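You operate a simulated robot arm through the tools that you are given. There is no shell and no other tool.

You are at the controls of a simulated robot arm. One attempt, no reset.

JOB
Start a run at position 2; stop it once a reading shows.
Fine: work from the results page.
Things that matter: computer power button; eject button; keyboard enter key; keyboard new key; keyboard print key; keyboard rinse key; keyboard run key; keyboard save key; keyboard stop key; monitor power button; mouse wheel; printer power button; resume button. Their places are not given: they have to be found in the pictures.

The check looks at the end state, three seconds after you hand in, the way a careful person would. Anything else that was tipped, shoved, dropped, spilled or broken makes it a failure.

ROBOT AND FRAMES
A 7-joint arm with a fingered hand, fixed in place. Base frame: the origin is on the floor under the middle of its stand, x ahead of it, y to its left, z up; the work surface is at about z = 880. Units: mm, degrees, N and s.
It reaches about 1228 mm from its shoulder. Its first joint turns from -115.0 to 115.0 degrees. Payload 5 kg.
The TCP is the grasp point between the finger pads, 32 mm short of the fingertips. In the tool frame z runs along the fingers and y along their closing line. The gripper opens to 160 mm; its body begins 89 mm behind the TCP. The gripper is a hand of 4 fingers: y runs from the thumb to the fingers, the wrist lies at [0, 0, -267] in the tool frame.
Orientation is told as [roll, pitch, yaw] about the base's x, y, z axes, in that order, counted from this pose: with the fingers straight down and closing along the base's y, the tool's x points along the base's -x, its y along +y and its z along -z.

CONTROLS
- The arm moves only by the tool nudge_tool. Its argument "deltas" is a list of rows, each a list of 6 numbers: the turn, a rotation vector about the tool's x, y, z in degrees, then the shift along the tool's x, y, z in mm. In form: [[wx, wy, wz, x, y, z], ...]. A call has 1 to 20 rows; each row is the pose to reach, as a shift and turn from the pose commanded when the call began, along the tool's axes at that moment. Rows are played at 5 a second. More than 50 mm and 8.6 degrees between two rows, and nothing of the call is played. A pose out of reach is approached as far as the arm can. The call stops where the force on the tool passes 40 N (or 10 N more than at its start, if that is more) or the arm is blocked; 0.2 s more then pass. In this call time passes only in rows, and 0.2 s behind the last. The reply holds the time, the measured pose of the TCP, the force on the tool along the base axes, the opening and the grip force, in the units named above and with some noise, with the torque about the TCP (base axes, N m) and any sound that the robot's microphone picked up.
- Cameras (640 x 400 px; columns grow to the right, rows downward): "scene" is fixed at [223.8, -505.2, 1495]; the picture's right is [0.91, -0.41, 0.00], its down [-0.20, -0.44, -0.87] and it looks along [0.36, 0.80, -0.49] (base axes); focal length 316 px, centre (320, 200). "wrist" rides on the gripper at [80, -4, -114] in the tool frame; the picture's right is [0.05, 1.00, 0.00], its down [-0.82, 0.04, -0.58] and it looks along [-0.58, 0.03, 0.82] (tool axes); focal length 265 px, centre (320, 200).
- get_image(camera): a new picture of that camera. No time passes.
- move_column(by): slides the trunk up (or, below 0, down) by that many mm; the arm rides with it, the base frame stays. It gives what a move gives, with no picture.
- finger_targets(finger1, finger2, finger3, thumb_bend): sets how far each is bent, from 0 (flat) to 1 (curled in); at 0.3 the hand is open as for a grip, at 0.7 the pads meet at the TCP. One left out holds its place. A second passes; each finger stops where it meets its share of the squeeze, and holds until it gets a number again. It is the only way to open and close the hand. It gives what a move gives, with no picture; readings hold the bend of each and the force on the fingers (four entries, about 0 where the hand has none), thumb and palm.
- pixel_to_xyz(camera, pixels): there is no depth. For up to 12 entries [column, row, z] of the newest picture of that camera ("zoom" is the newest enlarged one), the place [x, y] in the base frame at which the ray of that pixel passes the height z, good to about 2 mm, but the place of the scene camera against the robot may be out by one fixed shift of up to 12 mm in any direction. No time passes.
- inspect(camera, box): a new picture of the part [left, top, right, bottom] of that camera's present view, enlarged. No time passes.
- hand_in(): hands the job in; it is judged then, once.

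Open the gripper and draw the arm clear of the work before you hand the job in, unless the task says otherwise.

The tools are called after "Emit:" as a command line: name --pt "numbers of a row" for each row, then --argument value for the rest, lists and objects as JSON in quotes. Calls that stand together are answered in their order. nudge_tool: Moves the arm, as the interface text tells. Its arguments: {"type":"object","properties":{"deltas":{"type":"array"}},"required":["deltas"]} The other tools are called the same way: move_column (by) moves the trunk up or down; finger_targets (finger1, finger2, finger3, thumb_bend) moves the fingers one by one; get_image (camera) takes a picture; pixel_to_xyz (camera, pixels) gives the place at which the rays of pixels pass given heights; inspect (camera, box) takes an enlarged picture of a part of a camera's view; hand_in () hands the job in.

At the start:

```text
time_s: 0.0
eef_pos: [671.3, 304.8, 1218.1]
tcp_rot: [0.0, 0.0, 0.0]
ft_force: [0.2, -0.2, 0.6]
wrist_torque: [-0.02, -0.04, 0.04]
finger_gap: 160.0
finger_force: 0.0
shape: jaw
bend: [0.3, 0.3, 0.3, 0.3]
finger forces: [0.0, 0.0, 0.0, 0.1, 0.1, 0.0]
trunk travel left (down, up): [-675.0, 315.0]
```

scene: 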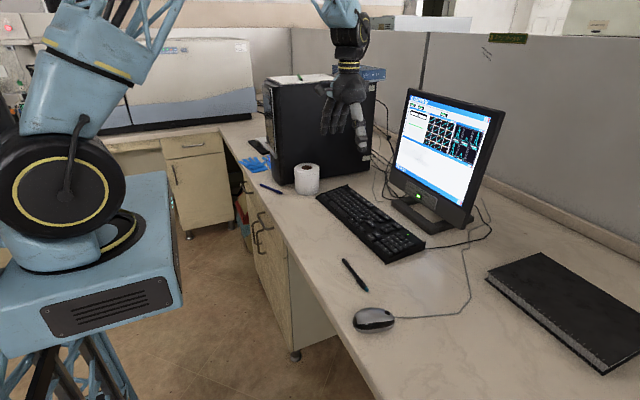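
wrist: 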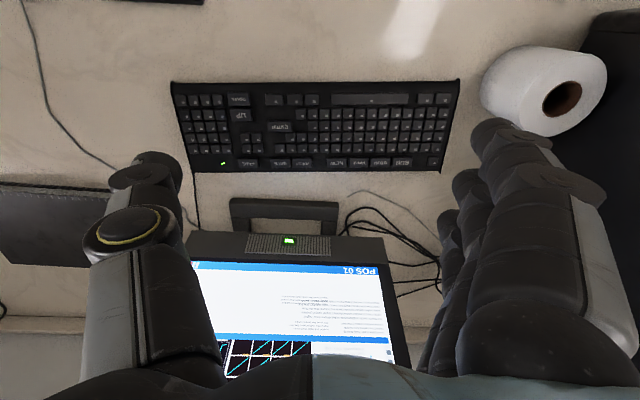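

I begin by enlarging the monitor and keyboard in both cameras to read the screen and key labels.

Emit:
inspect --camera "scene" --box '[380, 80, 510, 230]'

Emit:
inspect --camera "wrist" --box '[160, 70, 470, 180]'

Emit:
inspect --camera "wrist" --box '[180, 190, 420, 390]'

Emit:
inspect --camera "scene" --box '[300, 170, 440, 270]'

```text
2.67 times, centred on (445, 155) of scene
```

zoom: 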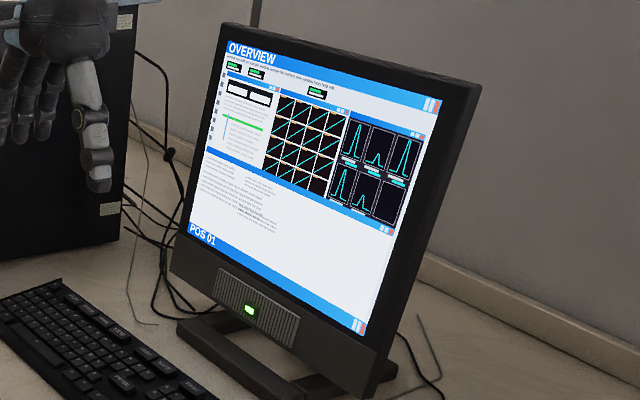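

```text
2.06 times, centred on (315, 125) of wrist
```

zoom: 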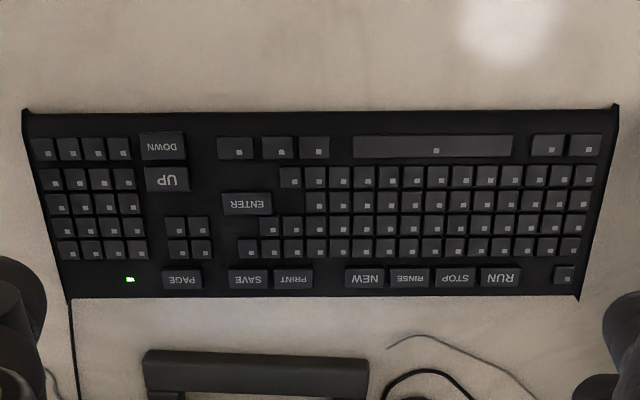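

```text
2.00 times, centred on (300, 290) of wrist
```

zoom: 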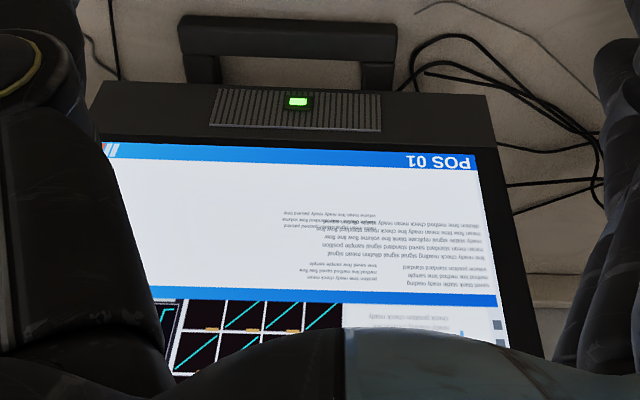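

```text
4.00 times, centred on (370, 220) of scene
```

zoom: 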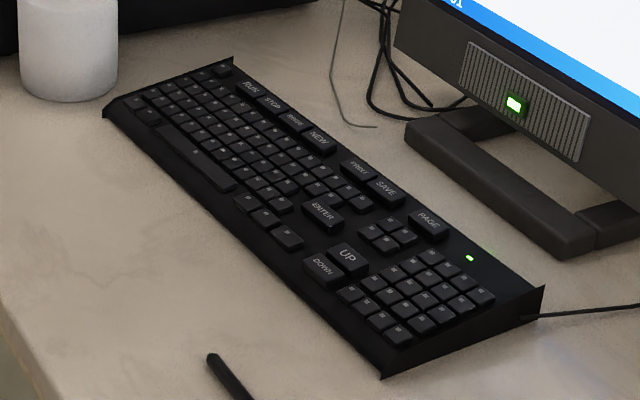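

The screen shows the OVERVIEW page and POS 01; the keys RUN, STOP, RINSE, NEW, PRINT, SAVE, PAGE, ENTER, UP, DOWN are legible. I take base positions of the key centres from the wrist picture at a guessed key-top height, plus a few scene points for the tower.

Emit:
pixel_to_xyz --camera "wrist" --pixels '[[402.5, 162.5, 900], [380.5, 163, 900], [358.5, 163, 900], [336.5, 163, 900], [302, 163.5, 900], [280, 164, 900], [247.5, 164, 900], [279, 126.5, 900], [240.5, 115, 900], [238.5, 99, 900], [460, 80, 900], [171, 82, 900]]'

Emit:
pixel_to_xyz --camera "scene" --pixels '[[276, 182, 880], [365, 172, 880], [265, 82, 1250], [377, 80, 1250], [308, 190, 880], [440, 228, 880], [407, 90, 1250], [503, 112, 1250]]'

Emit:
inspect --camera "scene" --box '[240, 0, 400, 200]'

```text
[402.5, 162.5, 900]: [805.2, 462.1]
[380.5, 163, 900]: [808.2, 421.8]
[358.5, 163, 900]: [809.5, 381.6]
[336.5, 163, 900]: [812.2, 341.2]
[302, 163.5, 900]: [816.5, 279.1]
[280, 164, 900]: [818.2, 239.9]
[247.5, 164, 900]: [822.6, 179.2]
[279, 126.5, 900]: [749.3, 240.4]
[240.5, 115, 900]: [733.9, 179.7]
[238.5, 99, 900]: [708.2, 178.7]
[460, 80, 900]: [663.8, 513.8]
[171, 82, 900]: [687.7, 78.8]
```

```text
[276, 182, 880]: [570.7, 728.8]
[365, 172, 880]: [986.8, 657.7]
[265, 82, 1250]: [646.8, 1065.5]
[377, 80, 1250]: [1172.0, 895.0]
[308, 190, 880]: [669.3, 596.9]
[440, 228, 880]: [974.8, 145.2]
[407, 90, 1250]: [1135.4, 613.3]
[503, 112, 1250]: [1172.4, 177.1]
```

```text
2.00 times, centred on (320, 100) of scene
```

zoom: 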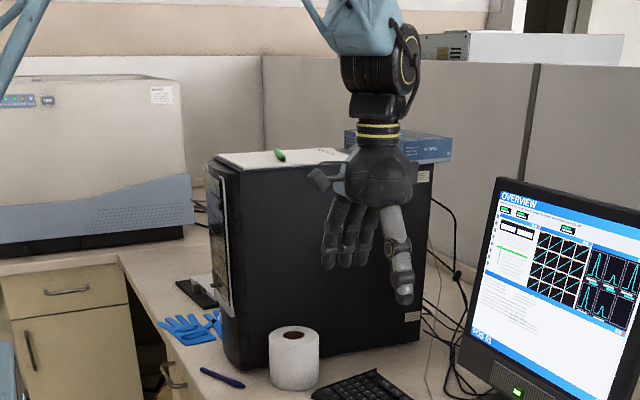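

Key rows are clear (RUN ≈ (805,462), STOP ≈ (808,422), PAGE ≈ (823,179), UP ≈ (734,180) at z 900). The hand is in free air, so I curl the three fingers and leave the thumb extended as a presser, then look.

Emit:
finger_targets --finger1 1 --finger2 1 --finger3 1 --thumb_bend 0.3

```text
time_s: 1.0
eef_pos: [670.2, 305.4, 1217.0]
tcp_rot: [-0.1, -0.1, 0.0]
ft_force: [-0.5, -0.4, 0.8]
wrist_torque: [0.02, 0.02, 0.02]
finger_gap: 78.2
finger_force: 0.0
shape: fingers
bend: [1.0, 1.0, 1.0, 0.3]
finger forces: [0.0, 0.0, 0.1, 0.0, 0.1, 0.0]
trunk travel left (down, up): [-675.0, 315.0]
```

The fingers report bend 1.0 and the thumb 0.3; I take both pictures to see where the thumb tip sits.

Emit:
get_image --camera "wrist"

Emit:
inspect --camera "scene" --box '[290, 20, 410, 170]'

```text
taken
```

wrist: 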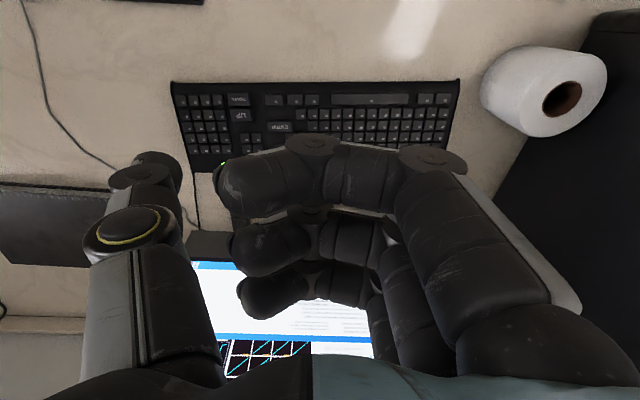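

```text
2.67 times, centred on (350, 95) of scene
```

zoom: 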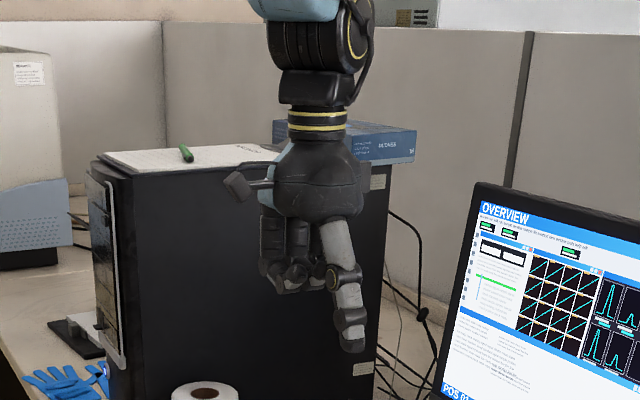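

The thumb hangs lowest and free of the curled fingers (tip about (155,160) in the wrist view), a good single presser. To keep the hand away from tower, roll and monitor, I yaw it +90° so that the thumb points towards the monitor side and the palm stays on the robot side.

Emit:
nudge_tool --pt "0 0 -8 0 0 0" --pt "0 0 -16 0 0 0" --pt "0 0 -24 0 0 0" --pt "0 0 -32 0 0 0" --pt "0 0 -40 0 0 0" --pt "0 0 -48 0 0 0" --pt "0 0 -56 0 0 0" --pt "0 0 -64 0 0 0" --pt "0 0 -72 0 0 0" --pt "0 0 -80 0 0 0" --pt "0 0 -86 0 0 0" --pt "0 0 -90 0 0 0" --pt "0 0 -90 0 0 0"

```text
time_s: 3.8
eef_pos: [670.2, 303.8, 1218.2]
tcp_rot: [0.0, 0.0, 90.1]
ft_force: [0.5, 0.0, -0.6]
wrist_torque: [0.03, -0.01, 0.02]
finger_gap: 78.2
finger_force: 0.0
shape: fingers
bend: [1.0, 1.0, 1.0, 0.3]
finger forces: [0.0, 0.0, 0.0, 0.0, 0.0, 0.0]
trunk travel left (down, up): [-675.0, 315.0]
```

The yaw reads 90.1 and the TCP stayed in place. I look through both cameras again.

Emit:
get_image --camera "wrist"

Emit:
get_image --camera "scene"

```text
taken
```

wrist: 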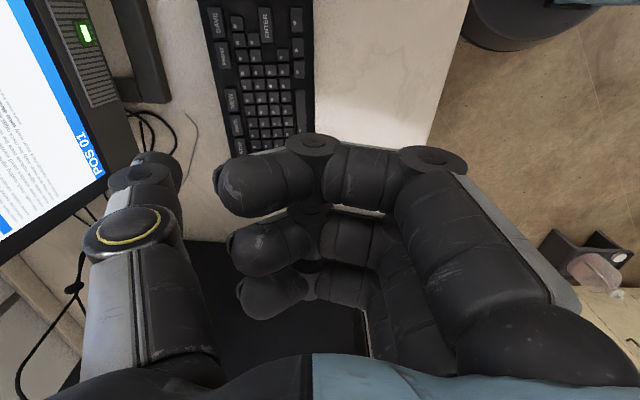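

```text
taken
```

scene: 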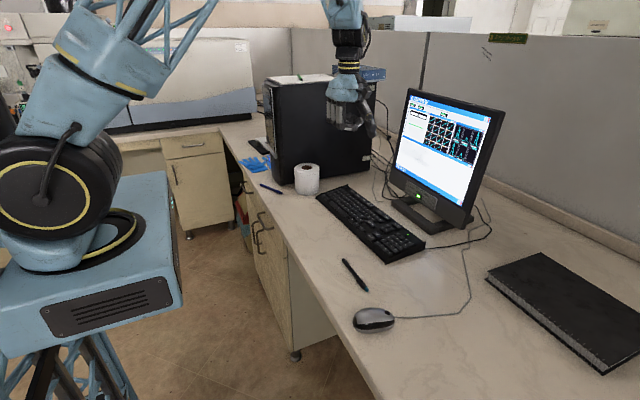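

The view is unobstructed and both screen and keys are visible. I move the hand so that the thumb is above the PAGE key (about x 823, y 179) and lower it to TCP z ≈ 1040, leaving ample clearance.

Emit:
nudge_tool --pt "0 0 0 30 -15 0" --pt "0 0 0 65 -30 0" --pt "0 0 0 100 -45 0" --pt "0 0 0 125 -60 0" --pt "0 0 0 125 -60 40" --pt "0 0 0 125 -60 80" --pt "0 0 0 125 -60 120" --pt "0 0 0 125 -60 160" --pt "0 0 0 125 -60 178" --pt "0 0 0 125 -60 178"

Emit:
get_image --camera "wrist"

Emit:
get_image --camera "scene"

```text
time_s: 6.0
eef_pos: [730.1, 178.6, 1041.7]
tcp_rot: [0.0, 0.0, 90.0]
ft_force: [-0.5, -0.7, 0.0]
wrist_torque: [0.01, 0.01, 0.02]
finger_gap: 78.4
finger_force: 0.1
shape: fingers
bend: [1.0, 1.0, 1.0, 0.3]
finger forces: [0.0, 0.0, 0.0, 0.1, 0.1, 0.1]
trunk travel left (down, up): [-675.0, 315.0]
```

```text
taken
```

wrist: 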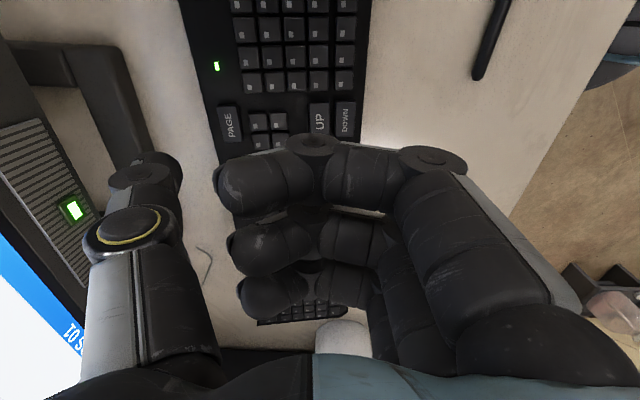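

```text
taken
```

scene: 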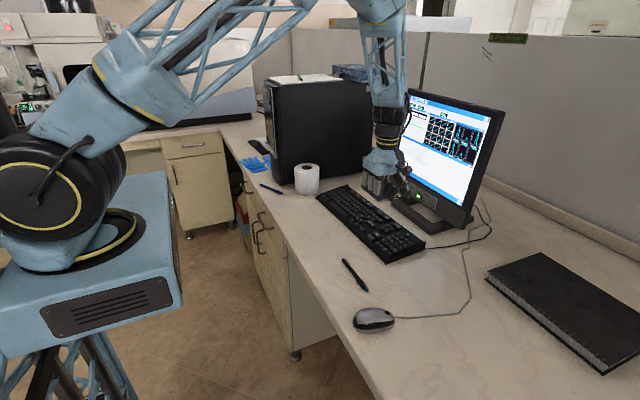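

The PAGE key now appears at (230,123) and UP at (320,117), DOWN at (346,119). I project these at several heights to compare against the first view and fix the key-top height.

Emit:
pixel_to_xyz --camera "wrist" --pixels '[[230, 123, 890], [230, 123, 900], [230, 123, 910], [230, 123, 920], [320, 117, 890], [320, 117, 900], [320, 117, 910], [320, 117, 920], [346, 119, 890], [346, 119, 900], [346, 119, 910]]'

Emit:
inspect --camera "wrist" --box '[80, 80, 280, 230]'

```text
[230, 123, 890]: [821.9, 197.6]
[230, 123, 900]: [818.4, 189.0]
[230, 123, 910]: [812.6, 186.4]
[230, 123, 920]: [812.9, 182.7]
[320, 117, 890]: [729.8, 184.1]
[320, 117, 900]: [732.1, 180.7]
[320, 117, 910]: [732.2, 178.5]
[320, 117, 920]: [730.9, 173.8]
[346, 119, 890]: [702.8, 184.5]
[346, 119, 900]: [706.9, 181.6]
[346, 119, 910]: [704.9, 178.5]
```

```text
2.67 times, centred on (180, 155) of wrist
```

zoom: 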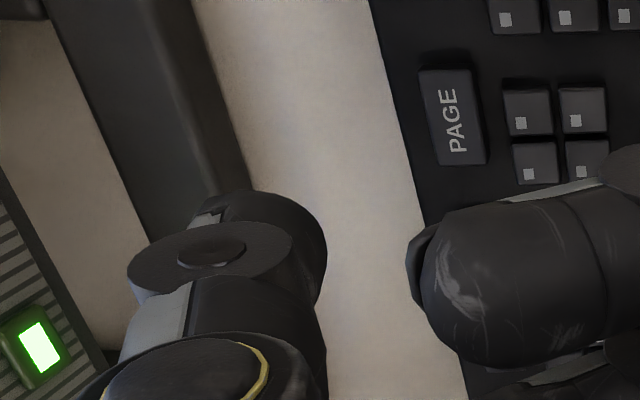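

I zoom the scene camera on the hand to see the thumb tip's shape and place.

Emit:
inspect --camera "scene" --box '[350, 130, 446, 220]'

```text
4.44 times, centred on (398, 175) of scene
```

zoom: 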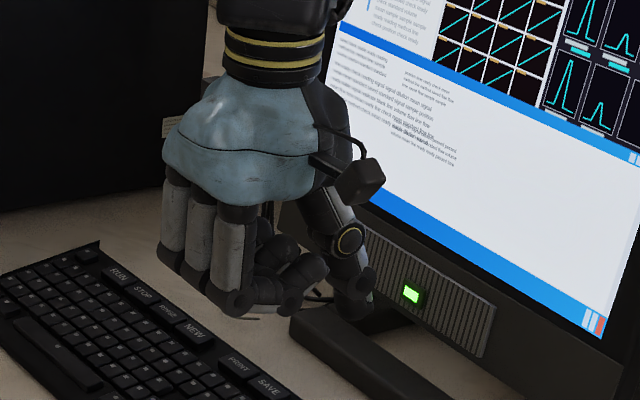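

By triangulation the PAGE key top is at about (814,184,917), and the thumb tip sits about 93 mm in +x and 36 mm below the TCP. I shift by −9 mm in x and +5 mm in y, descend 66 mm so the tip hovers ~20 mm above the key, and look again.

Emit:
nudge_tool --pt "0 0 0 -5 9 20" --pt "0 0 0 -5 9 40" --pt "0 0 0 -5 9 58" --pt "0 0 0 -5 9 66" --pt "0 0 0 -5 9 66"

Emit:
get_image --camera "wrist"

Emit:
inspect --camera "scene" --box '[350, 170, 446, 260]'

Emit:
inspect --camera "wrist" --box '[80, 80, 320, 230]'

```text
time_s: 7.2
eef_pos: [723.1, 183.7, 973.9]
tcp_rot: [0.0, 0.1, 90.0]
ft_force: [-0.2, 0.4, 1.2]
wrist_torque: [-0.01, -0.01, 0.02]
finger_gap: 78.3
finger_force: 0.2
shape: fingers
bend: [1.0, 1.0, 1.0, 0.3]
finger forces: [0.1, 0.1, 0.0, 0.0, 0.1, 0.0]
trunk travel left (down, up): [-675.0, 315.0]
```

```text
taken
```

wrist: 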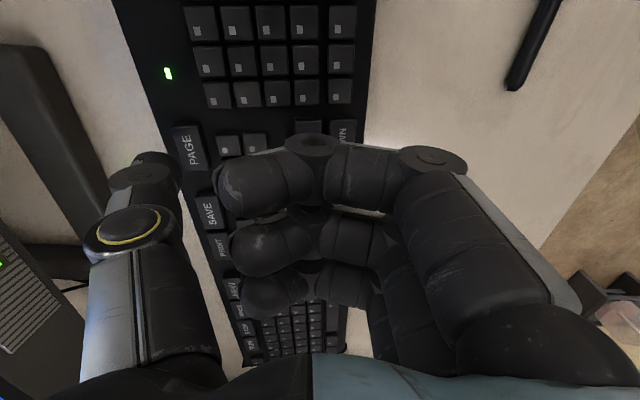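

```text
4.44 times, centred on (398, 215) of scene
```

zoom: 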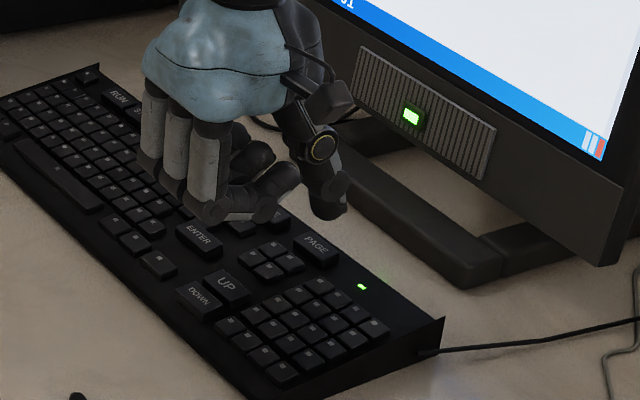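

```text
2.67 times, centred on (200, 155) of wrist
```

zoom: 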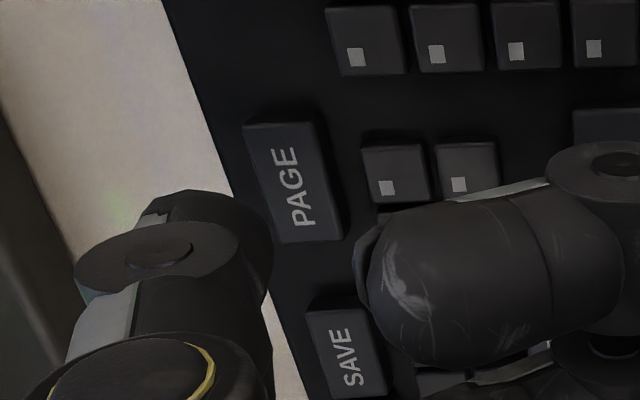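

The thumb tip hovers just above/behind PAGE: predicted tip pixel ≈ (172,160) versus key centre (191,151), which converge as I descend. I shift 3 mm back and lower 12 mm gently, then check force.

Emit:
nudge_tool --pt "0 0 0 -1 3 4" --pt "0 0 0 -1 3 8" --pt "0 0 0 -1 3 12" --pt "0 0 0 -1 3 12"

Emit:
inspect --camera "wrist" --box '[80, 80, 320, 230]'

Emit:
inspect --camera "scene" --box '[370, 190, 434, 250]'

```text
time_s: 8.2
eef_pos: [719.0, 184.9, 960.7]
tcp_rot: [0.0, 0.0, 90.0]
ft_force: [0.0, 0.3, -0.4]
wrist_torque: [0.0, -0.02, -0.03]
finger_gap: 78.2
finger_force: 0.0
shape: fingers
bend: [1.0, 1.0, 1.0, 0.3]
finger forces: [0.0, 0.1, 0.0, 0.0, 0.1, 0.0]
trunk travel left (down, up): [-675.0, 315.0]
```

```text
2.67 times, centred on (200, 155) of wrist
```

zoom: 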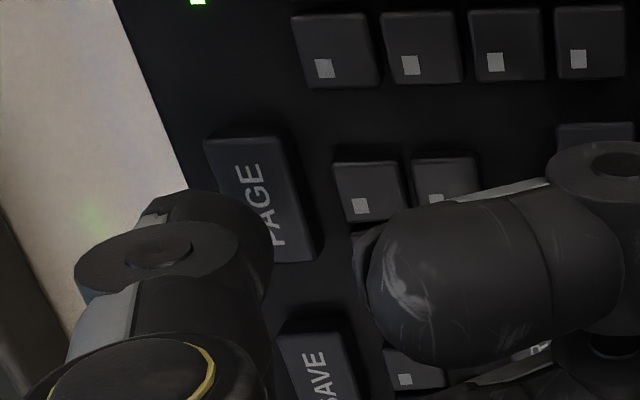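

```text
6.67 times, centred on (402, 220) of scene
```

zoom: 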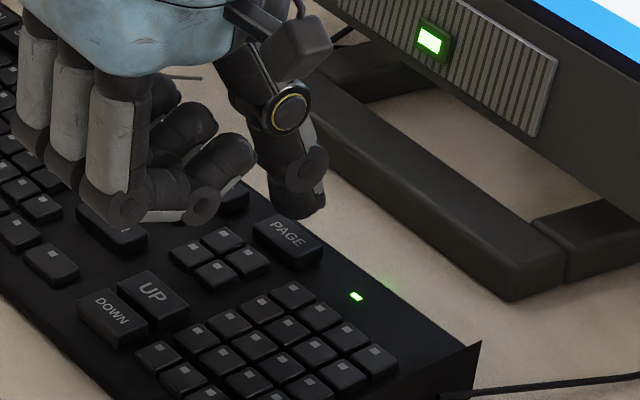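

In the scene zoom the thumb tip (298,215) is about 5 mm beyond the PAGE centre (289,238) in +x, still above it with no force. I shift back 4 mm and lower in 1 mm steps for 6 mm.

Emit:
nudge_tool --pt "0 0 0 0 4 0" --pt "0 0 0 0 4 1" --pt "0 0 0 0 4 2" --pt "0 0 0 0 4 3" --pt "0 0 0 0 4 4" --pt "0 0 0 0 4 5" --pt "0 0 0 0 4 6"

Emit:
inspect --camera "scene" --box '[370, 190, 434, 250]'

Emit:
inspect --camera "wrist" --box '[80, 80, 320, 230]'

```text
time_s: 9.8
eef_pos: [715.2, 185.6, 955.1]
tcp_rot: [-0.1, -0.1, 90.0]
ft_force: [-0.8, -0.4, 0.5]
wrist_torque: [0.05, 0.04, -0.03]
finger_gap: 78.3
finger_force: 0.0
shape: fingers
bend: [1.0, 1.0, 1.0, 0.3]
finger forces: [0.0, 0.0, 0.0, 0.1, 0.1, 0.0]
trunk travel left (down, up): [-675.0, 315.0]
```

```text
6.67 times, centred on (402, 220) of scene
```

zoom: 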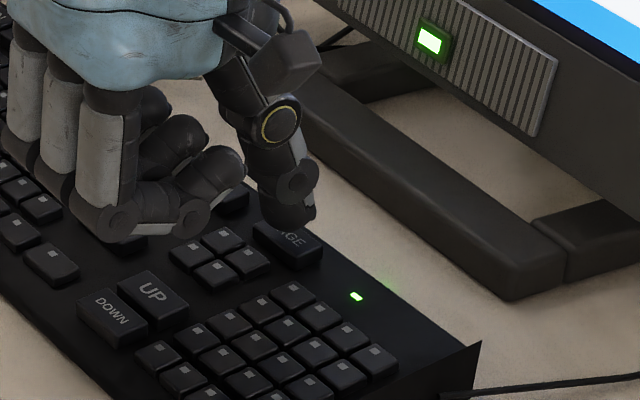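

```text
2.67 times, centred on (200, 155) of wrist
```

zoom: 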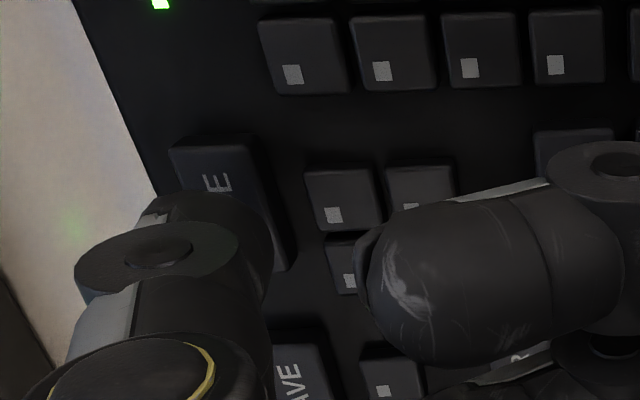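

Still no contact at TCP z 955; the thumb tip now covers the middle of PAGE in both views, and the curled fingers are well above the keys. I go on down in 1 mm steps for up to 6 mm, looking for contact force or a click.

Emit:
nudge_tool --pt "0 0 0 0 0 1" --pt "0 0 0 0 0 2" --pt "0 0 0 0 0 3" --pt "0 0 0 0 0 4" --pt "0 0 0 0 0 5"

Emit:
inspect --camera "scene" --box '[380, 80, 510, 230]'

Emit:
inspect --camera "scene" --box '[370, 190, 434, 250]'

```text
time_s: 11.0
eef_pos: [714.6, 184.7, 951.2]
tcp_rot: [0.0, 0.0, 89.9]
ft_force: [-0.1, 0.5, 0.1]
wrist_torque: [-0.01, 0.0, 0.03]
finger_gap: 78.4
finger_force: 0.0
shape: fingers
bend: [1.0, 1.0, 1.0, 0.3]
finger forces: [0.1, 0.0, 0.0, 0.1, 0.1, 0.1]
trunk travel left (down, up): [-675.0, 315.0]
```

```text
2.67 times, centred on (445, 155) of scene
```

zoom: 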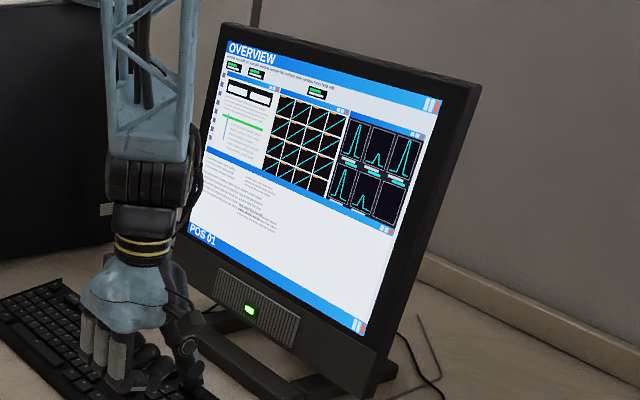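

```text
6.67 times, centred on (402, 220) of scene
```

zoom: 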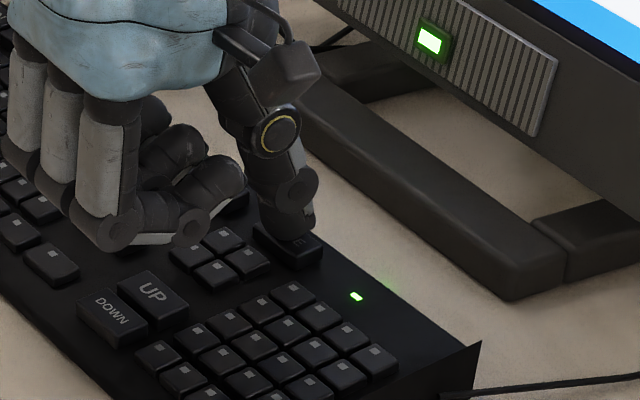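

The tip's bottom (295,240) is right at PAGE's centre but no force yet and the page is still OVERVIEW. I continue 1 mm at a time.

Emit:
nudge_tool --pt "0 0 0 0 0 1" --pt "0 0 0 0 0 2" --pt "0 0 0 0 0 3" --pt "0 0 0 0 0 4"

Emit:
inspect --camera "scene" --box '[380, 80, 510, 230]'

Emit:
inspect --camera "scene" --box '[370, 190, 434, 250]'

```text
time_s: 12.0
eef_pos: [716.0, 185.8, 946.6]
tcp_rot: [0.0, 0.0, 90.0]
ft_force: [0.4, 0.0, 1.3]
wrist_torque: [0.01, -0.08, -0.04]
finger_gap: 78.2
finger_force: 0.5
shape: fingers
bend: [1.0, 1.0, 1.0, 0.3]
finger forces: [0.2, 0.0, 0.0, 0.1, 0.7, 0.0]
trunk travel left (down, up): [-675.0, 315.0]
heard: click
```

```text
2.67 times, centred on (445, 155) of scene
```

zoom: 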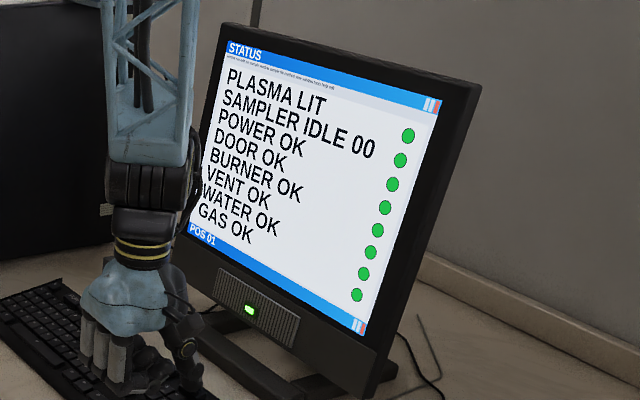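

```text
6.67 times, centred on (402, 220) of scene
```

zoom: 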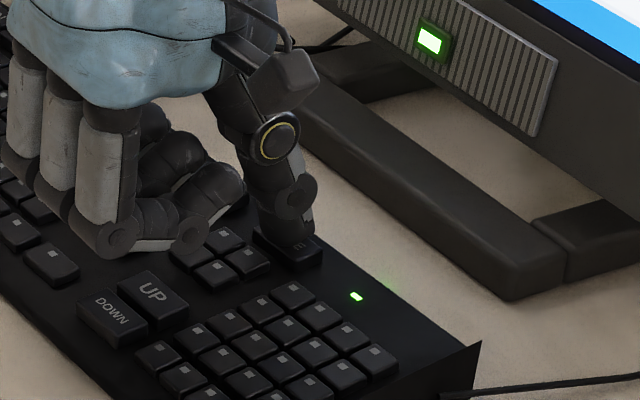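

A click was heard at about 1.3 N with TCP z ≈ 947, and the page changed to STATUS (POS 01). I lift 8 mm and press again to the same depth to page on.

Emit:
nudge_tool --pt "0 0 0 0 0 -4" --pt "0 0 0 0 0 -8" --pt "0 0 0 0 0 -8" --pt "0 0 0 0 0 -8"

Emit:
nudge_tool --pt "0 0 0 0 0 3" --pt "0 0 0 0 0 5" --pt "0 0 0 0 0 7" --pt "0 0 0 0 0 8" --pt "0 0 0 0 0 8.3" --pt "0 0 0 0 0 4" --pt "0 0 0 0 0 0"

Emit:
inspect --camera "scene" --box '[380, 80, 510, 230]'

```text
time_s: 13.0
eef_pos: [714.3, 184.8, 954.6]
tcp_rot: [-0.1, 0.0, 90.0]
ft_force: [-0.1, 0.2, -0.8]
wrist_torque: [-0.04, -0.01, -0.02]
finger_gap: 78.5
finger_force: 0.0
shape: fingers
bend: [1.0, 1.0, 1.0, 0.3]
finger forces: [0.0, 0.1, 0.0, 0.1, 0.0, 0.0]
trunk travel left (down, up): [-675.0, 315.0]
```

```text
time_s: 14.6
eef_pos: [716.1, 185.1, 954.5]
tcp_rot: [0.0, -0.1, 90.0]
ft_force: [0.1, -0.8, 0.3]
wrist_torque: [0.01, -0.02, 0.01]
finger_gap: 78.1
finger_force: 0.1
shape: fingers
bend: [1.0, 1.0, 1.0, 0.3]
finger forces: [0.1, 0.1, 0.0, 0.1, 0.0, 0.0]
trunk travel left (down, up): [-675.0, 315.0]
heard: click
```

```text
2.67 times, centred on (445, 155) of scene
```

zoom: 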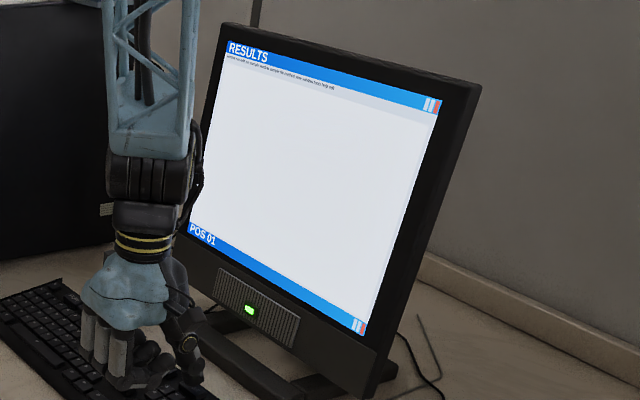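

Now the page shows RESULTS at POS 01. Next the UP key: I lift 40 mm, move −81 mm in x and −3 mm in y, to hover over UP, and look.

Emit:
nudge_tool --pt "0 0 0 0 0 -20" --pt "0 0 0 0 0 -35" --pt "0 0 0 1 27 -35" --pt "0 0 0 2 54 -35" --pt "0 0 0 3 81 -35" --pt "0 0 0 3 81 -25" --pt "0 0 0 3 81 -15" --pt "0 0 0 3 81 -10" --pt "0 0 0 3 81 -10"

Emit:
inspect --camera "wrist" --box '[80, 80, 320, 230]'

Emit:
inspect --camera "scene" --box '[350, 190, 414, 250]'

```text
time_s: 16.6
eef_pos: [634.4, 181.9, 966.5]
tcp_rot: [0.0, 0.0, 90.1]
ft_force: [-0.1, 0.0, -0.2]
wrist_torque: [0.01, -0.01, 0.0]
finger_gap: 78.3
finger_force: 0.0
shape: fingers
bend: [1.0, 1.0, 1.0, 0.3]
finger forces: [0.0, 0.0, 0.0, 0.0, 0.0, 0.0]
trunk travel left (down, up): [-675.0, 315.0]
```

```text
2.67 times, centred on (200, 155) of wrist
```

zoom: 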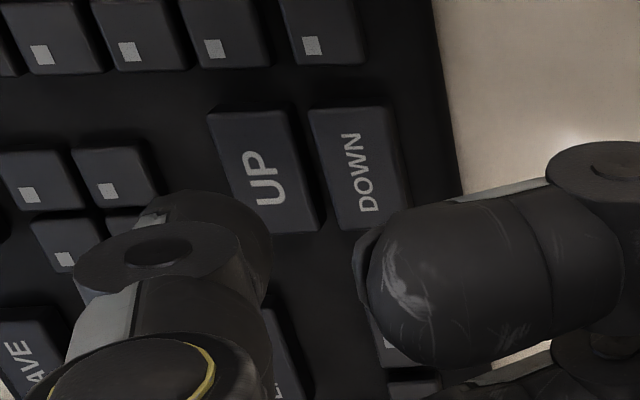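

```text
6.67 times, centred on (382, 220) of scene
```

zoom: 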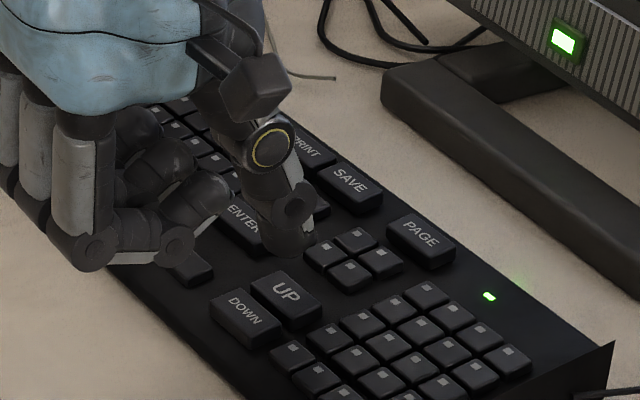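

UP is centred at about (263,172) in the zoom, and the scene shows the tip about 2.5 mm short of it in x. I shift +2.5 mm in x and lower 20 mm, the last ones slowly.

Emit:
nudge_tool --pt "0 0 0 0 -2.5 6" --pt "0 0 0 0 -2.5 12" --pt "0 0 0 0 -2.5 16" --pt "0 0 0 0 -2.5 18" --pt "0 0 0 0 -2.5 20" --pt "0 0 0 0 -2.5 21" --pt "0 0 0 0 -2.5 22"

Emit:
inspect --camera "scene" --box '[350, 190, 414, 250]'

Emit:
inspect --camera "wrist" --box '[80, 80, 320, 230]'

```text
time_s: 18.2
eef_pos: [636.8, 182.6, 942.5]
tcp_rot: [0.0, 0.0, 89.9]
ft_force: [0.2, -1.1, -0.1]
wrist_torque: [0.04, 0.02, 0.04]
finger_gap: 78.2
finger_force: 0.1
shape: fingers
bend: [1.0, 1.0, 1.0, 0.3]
finger forces: [0.0, 0.0, 0.1, 0.0, 0.0, 0.1]
trunk travel left (down, up): [-675.0, 315.0]
```

```text
6.67 times, centred on (382, 220) of scene
```

zoom: 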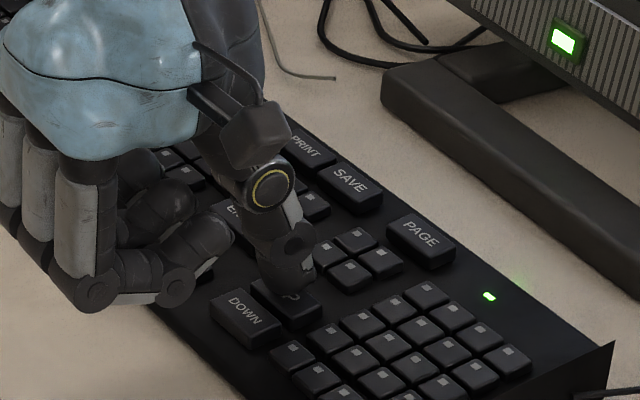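

```text
2.67 times, centred on (200, 155) of wrist
```

zoom: 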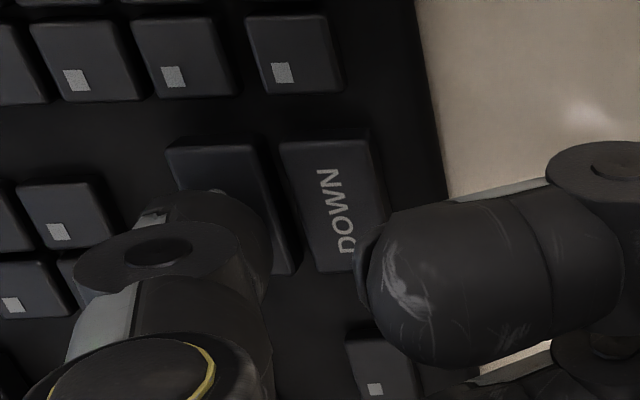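

The tip sits on the middle of UP (key centre (232,208), same as for PAGE just before contact). I lower 1 mm at a time for 6 mm.

Emit:
nudge_tool --pt "0 0 0 0 0 1" --pt "0 0 0 0 0 2" --pt "0 0 0 0 0 3" --pt "0 0 0 0 0 4" --pt "0 0 0 0 0 5"

Emit:
inspect --camera "scene" --box '[380, 80, 510, 230]'

```text
time_s: 19.4
eef_pos: [636.3, 182.3, 937.8]
tcp_rot: [-0.1, 0.0, 89.9]
ft_force: [-0.3, 0.3, 0.8]
wrist_torque: [-0.02, -0.08, -0.06]
finger_gap: 78.1
finger_force: 1.0
shape: fingers
bend: [1.0, 1.0, 1.0, 0.3]
finger forces: [0.1, 0.0, 0.0, 0.0, 0.9, 0.0]
trunk travel left (down, up): [-675.0, 315.0]
heard: click
```

```text
2.67 times, centred on (445, 155) of scene
```

zoom: 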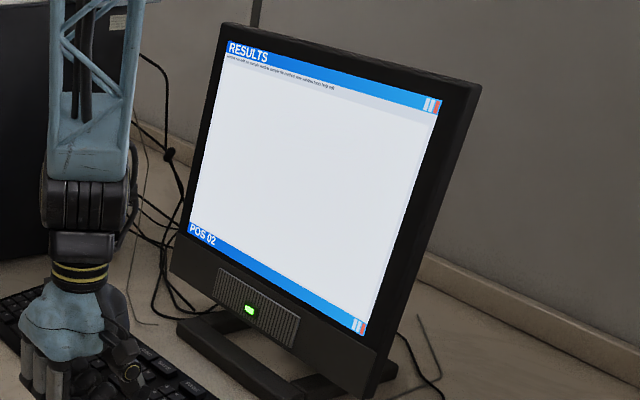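

The display now reads POS 02 on the RESULTS page. I release UP by lifting 60 mm and travel to hover above RUN (TCP target ≈ (699,456)).

Emit:
nudge_tool --pt "0 0 0 0 0 -15" --pt "0 0 0 0 0 -40" --pt "0 0 0 0 0 -65" --pt "0 0 0 -35 -10 -65" --pt "0 0 0 -75 -20 -65" --pt "0 0 0 -115 -30 -65" --pt "0 0 0 -155 -40 -65" --pt "0 0 0 -195 -50 -65" --pt "0 0 0 -235 -58 -65" --pt "0 0 0 -260 -62 -65" --pt "0 0 0 -273 -62 -65" --pt "0 0 0 -273 -62 -65"

Emit:
get_image --camera "wrist"

Emit:
get_image --camera "scene"

Emit:
inspect --camera "wrist" --box '[80, 80, 320, 230]'

```text
time_s: 22.0
eef_pos: [699.7, 456.0, 1002.3]
tcp_rot: [0.0, 0.0, 90.0]
ft_force: [-0.4, -0.5, 0.6]
wrist_torque: [-0.04, -0.01, 0.01]
finger_gap: 78.2
finger_force: 0.2
shape: fingers
bend: [1.0, 1.0, 1.0, 0.3]
finger forces: [0.0, 0.1, 0.0, 0.0, 0.1, 0.0]
trunk travel left (down, up): [-675.0, 315.0]
```

```text
taken
```

wrist: 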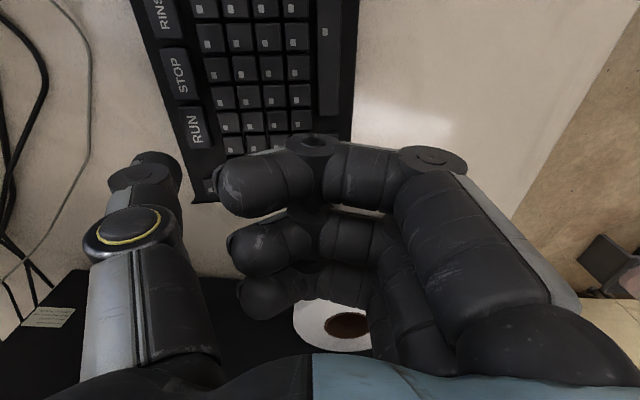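

```text
taken
```

scene: 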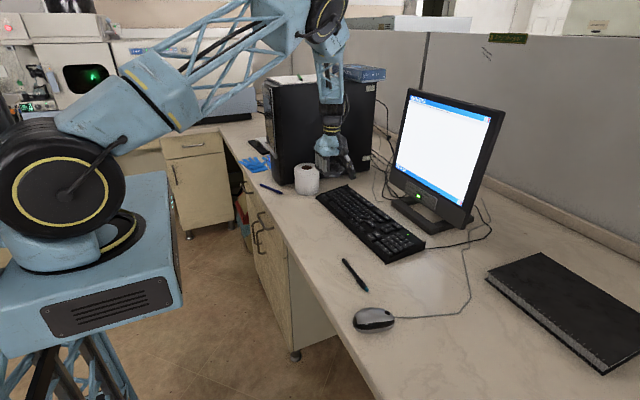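

```text
2.67 times, centred on (200, 155) of wrist
```

zoom: 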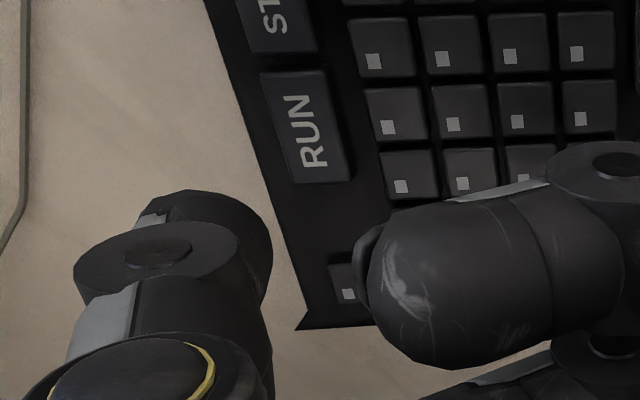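

RUN shows at zoom (307,128), giving ≈ (795,454), right below the tip offset; roll and tower are clear. I shift −1.5 mm in y, descend 46 mm, and check alignment.

Emit:
nudge_tool --pt "0 0 0 1.5 0 15" --pt "0 0 0 1.5 0 30" --pt "0 0 0 1.5 0 40" --pt "0 0 0 1.5 0 46" --pt "0 0 0 1.5 0 48" --pt "0 0 0 1.5 0 48"

Emit:
inspect --camera "wrist" --box '[80, 80, 320, 230]'

Emit:
inspect --camera "scene" --box '[310, 150, 390, 210]'

```text
time_s: 23.4
eef_pos: [699.2, 454.1, 954.8]
tcp_rot: [0.0, 0.0, 90.0]
ft_force: [0.3, -0.2, 0.3]
wrist_torque: [0.01, -0.05, -0.02]
finger_gap: 78.4
finger_force: 0.0
shape: fingers
bend: [1.0, 1.0, 1.0, 0.3]
finger forces: [0.0, 0.1, 0.1, 0.1, 0.0, 0.0]
trunk travel left (down, up): [-675.0, 315.0]
```

```text
2.67 times, centred on (200, 155) of wrist
```

zoom: 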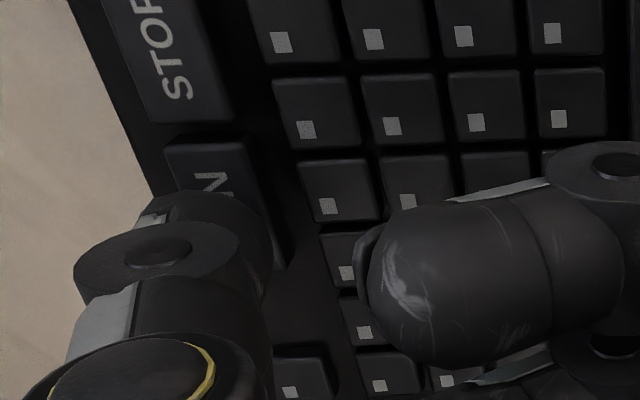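

```text
6.67 times, centred on (350, 180) of scene
```

zoom: 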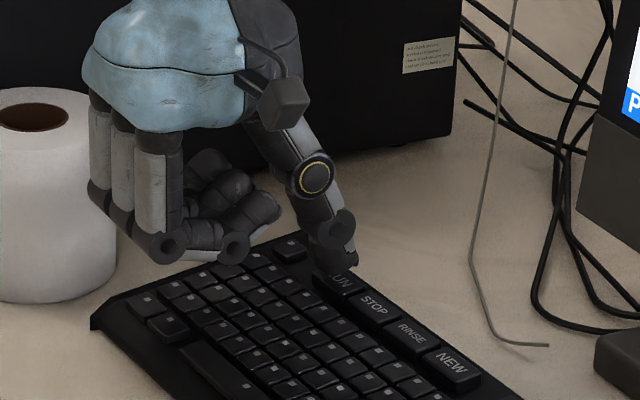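

RUN is under the tip (key centre ≈ (222,203), about 2 mm towards +x). I shift +2 mm in x and press down 8 mm in small steps, lifting only after checking.

Emit:
nudge_tool --pt "0 0 0 0 -2 1" --pt "0 0 0 0 -2 3" --pt "0 0 0 0 -2 4" --pt "0 0 0 0 -2 5" --pt "0 0 0 0 -2 6" --pt "0 0 0 0 -2 7" --pt "0 0 0 0 -2 8"

Emit:
inspect --camera "scene" --box '[380, 80, 510, 230]'

Emit:
inspect --camera "scene" --box '[310, 150, 390, 210]'

```text
time_s: 25.0
eef_pos: [701.6, 454.7, 946.4]
tcp_rot: [0.0, 0.0, 89.9]
ft_force: [0.2, 0.5, 1.8]
wrist_torque: [0.02, -0.05, 0.02]
finger_gap: 78.2
finger_force: 0.3
shape: fingers
bend: [1.0, 1.0, 1.0, 0.3]
finger forces: [0.1, 0.0, 0.0, 0.0, 0.9, 0.0]
trunk travel left (down, up): [-675.0, 315.0]
heard: click
```

```text
2.67 times, centred on (445, 155) of scene
```

zoom: 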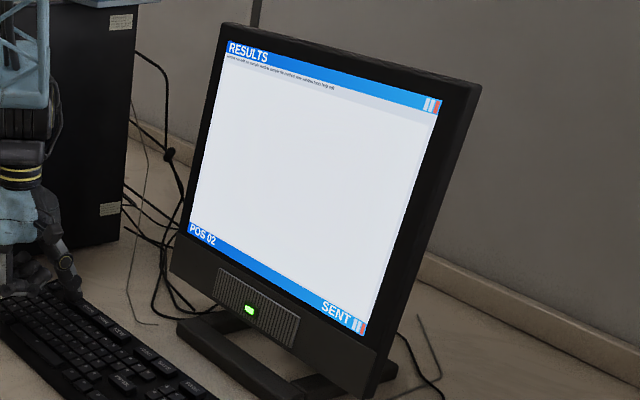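

```text
6.67 times, centred on (350, 180) of scene
```

zoom: 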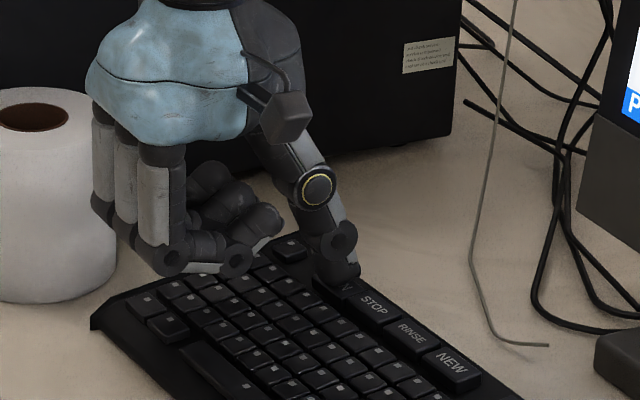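

A click, and "SENT" appears at the bottom of the screen. I lift off RUN, move 38.6 mm in −y and 2.9 mm in +x to hover over STOP without touching, and look at the screen.

Emit:
nudge_tool --pt "0 0 0 0 0 -8" --pt "0 0 0 0 0 -20" --pt "0 0 0 19 -1.5 -20" --pt "0 0 0 38.6 -2.9 -20" --pt "0 0 0 38.6 -2.9 -14" --pt "0 0 0 38.6 -2.9 -9" --pt "0 0 0 38.6 -2.9 -9"

Emit:
inspect --camera "wrist" --box '[80, 80, 320, 230]'

Emit:
inspect --camera "scene" --box '[380, 80, 510, 230]'

Emit:
inspect --camera "scene" --box '[310, 150, 390, 210]'

```text
time_s: 26.6
eef_pos: [701.6, 414.9, 956.0]
tcp_rot: [0.1, 0.0, 89.9]
ft_force: [0.0, 0.2, 0.3]
wrist_torque: [-0.01, -0.02, -0.01]
finger_gap: 78.6
finger_force: 0.0
shape: fingers
bend: [1.0, 1.0, 1.0, 0.3]
finger forces: [0.0, 0.0, 0.0, 0.1, 0.0, 0.0]
trunk travel left (down, up): [-675.0, 315.0]
```

```text
2.67 times, centred on (200, 155) of wrist
```

zoom: 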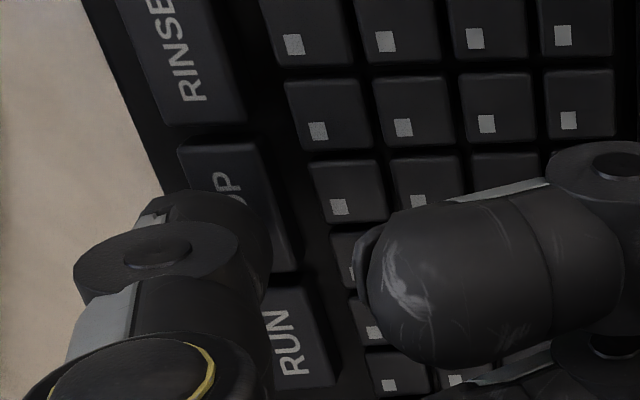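

```text
2.67 times, centred on (445, 155) of scene
```

zoom: 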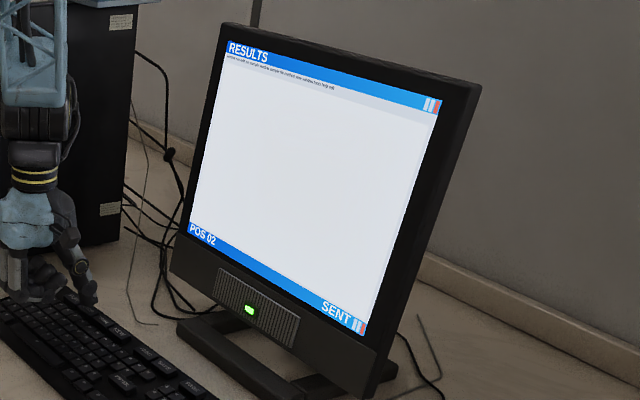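

```text
6.67 times, centred on (350, 180) of scene
```

zoom: 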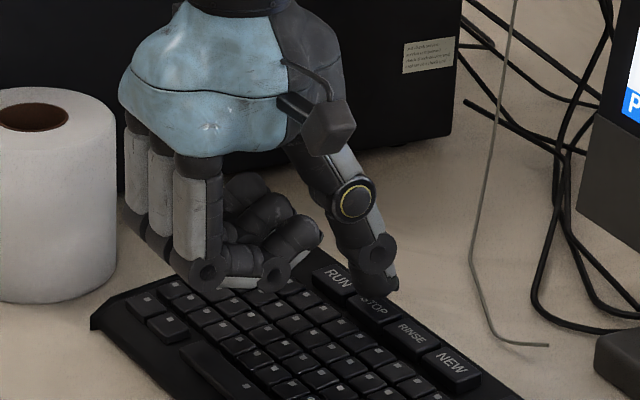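

STOP is under the tip (key centre ≈ (240,205)), untouched; the screen still shows "SENT" with no reading. I wait 2 s holding still, then look again.

Emit:
nudge_tool --pt "0 0 0 0 0 0" --pt "0 0 0 0 0 0" --pt "0 0 0 0 0 0" --pt "0 0 0 0 0 0" --pt "0 0 0 0 0 0" --pt "0 0 0 0 0 0" --pt "0 0 0 0 0 0" --pt "0 0 0 0 0 0"

Emit:
inspect --camera "scene" --box '[380, 80, 510, 230]'

Emit:
inspect --camera "scene" --box '[0, 0, 280, 175]'

```text
time_s: 28.4
eef_pos: [703.3, 415.8, 955.8]
tcp_rot: [0.0, 0.0, 90.1]
ft_force: [-0.3, -0.5, 0.6]
wrist_torque: [0.0, 0.02, 0.03]
finger_gap: 78.4
finger_force: 0.0
shape: fingers
bend: [1.0, 1.0, 1.0, 0.3]
finger forces: [0.1, 0.0, 0.0, 0.1, 0.0, 0.0]
trunk travel left (down, up): [-675.0, 315.0]
```

```text
2.67 times, centred on (445, 155) of scene
```

zoom: 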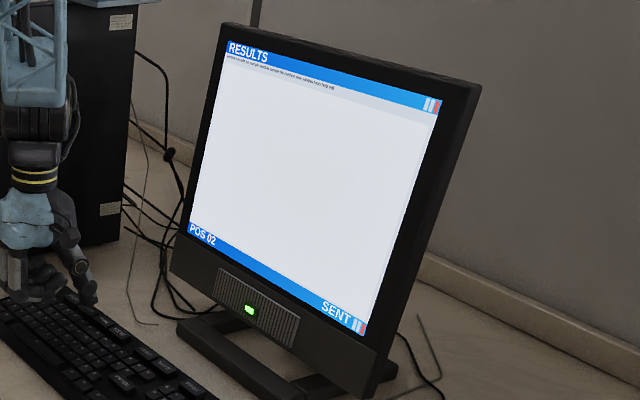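

```text
2.29 times, centred on (140, 88) of scene
```

zoom: 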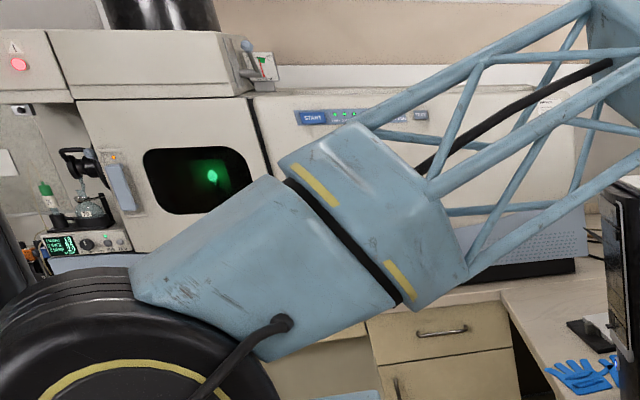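

Still "SENT" with no reading; the plasma glows green at left. I keep hovering and wait another 3 s.

Emit:
nudge_tool --pt "0 0 0 0 0 0" --pt "0 0 0 0 0 0" --pt "0 0 0 0 0 0" --pt "0 0 0 0 0 0" --pt "0 0 0 0 0 0" --pt "0 0 0 0 0 0" --pt "0 0 0 0 0 0" --pt "0 0 0 0 0 0" --pt "0 0 0 0 0 0" --pt "0 0 0 0 0 0" --pt "0 0 0 0 0 0" --pt "0 0 0 0 0 0" --pt "0 0 0 0 0 0" --pt "0 0 0 0 0 0"

Emit:
inspect --camera "scene" --box '[380, 80, 510, 230]'

Emit:
get_image --camera "scene"

```text
time_s: 31.4
eef_pos: [703.4, 415.9, 956.2]
tcp_rot: [0.0, 0.0, 90.0]
ft_force: [-0.6, 0.3, 0.6]
wrist_torque: [-0.03, 0.0, 0.01]
finger_gap: 78.5
finger_force: 0.0
shape: fingers
bend: [1.0, 1.0, 1.0, 0.3]
finger forces: [0.0, 0.0, 0.0, 0.0, 0.0, 0.0]
trunk travel left (down, up): [-675.0, 315.0]
```

```text
2.67 times, centred on (445, 155) of scene
```

zoom: 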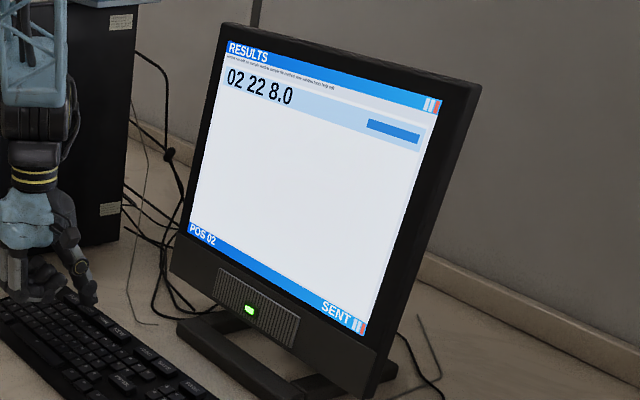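

```text
taken
```

scene: 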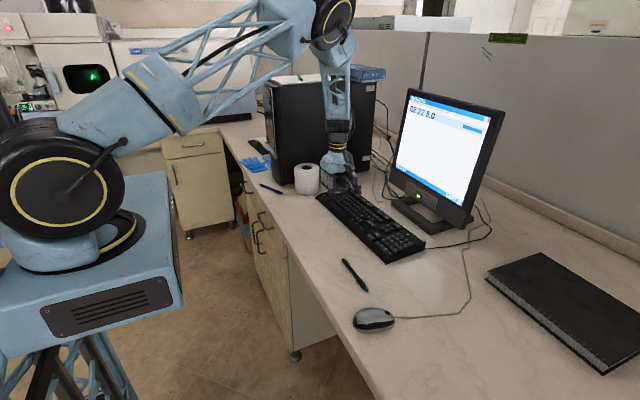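

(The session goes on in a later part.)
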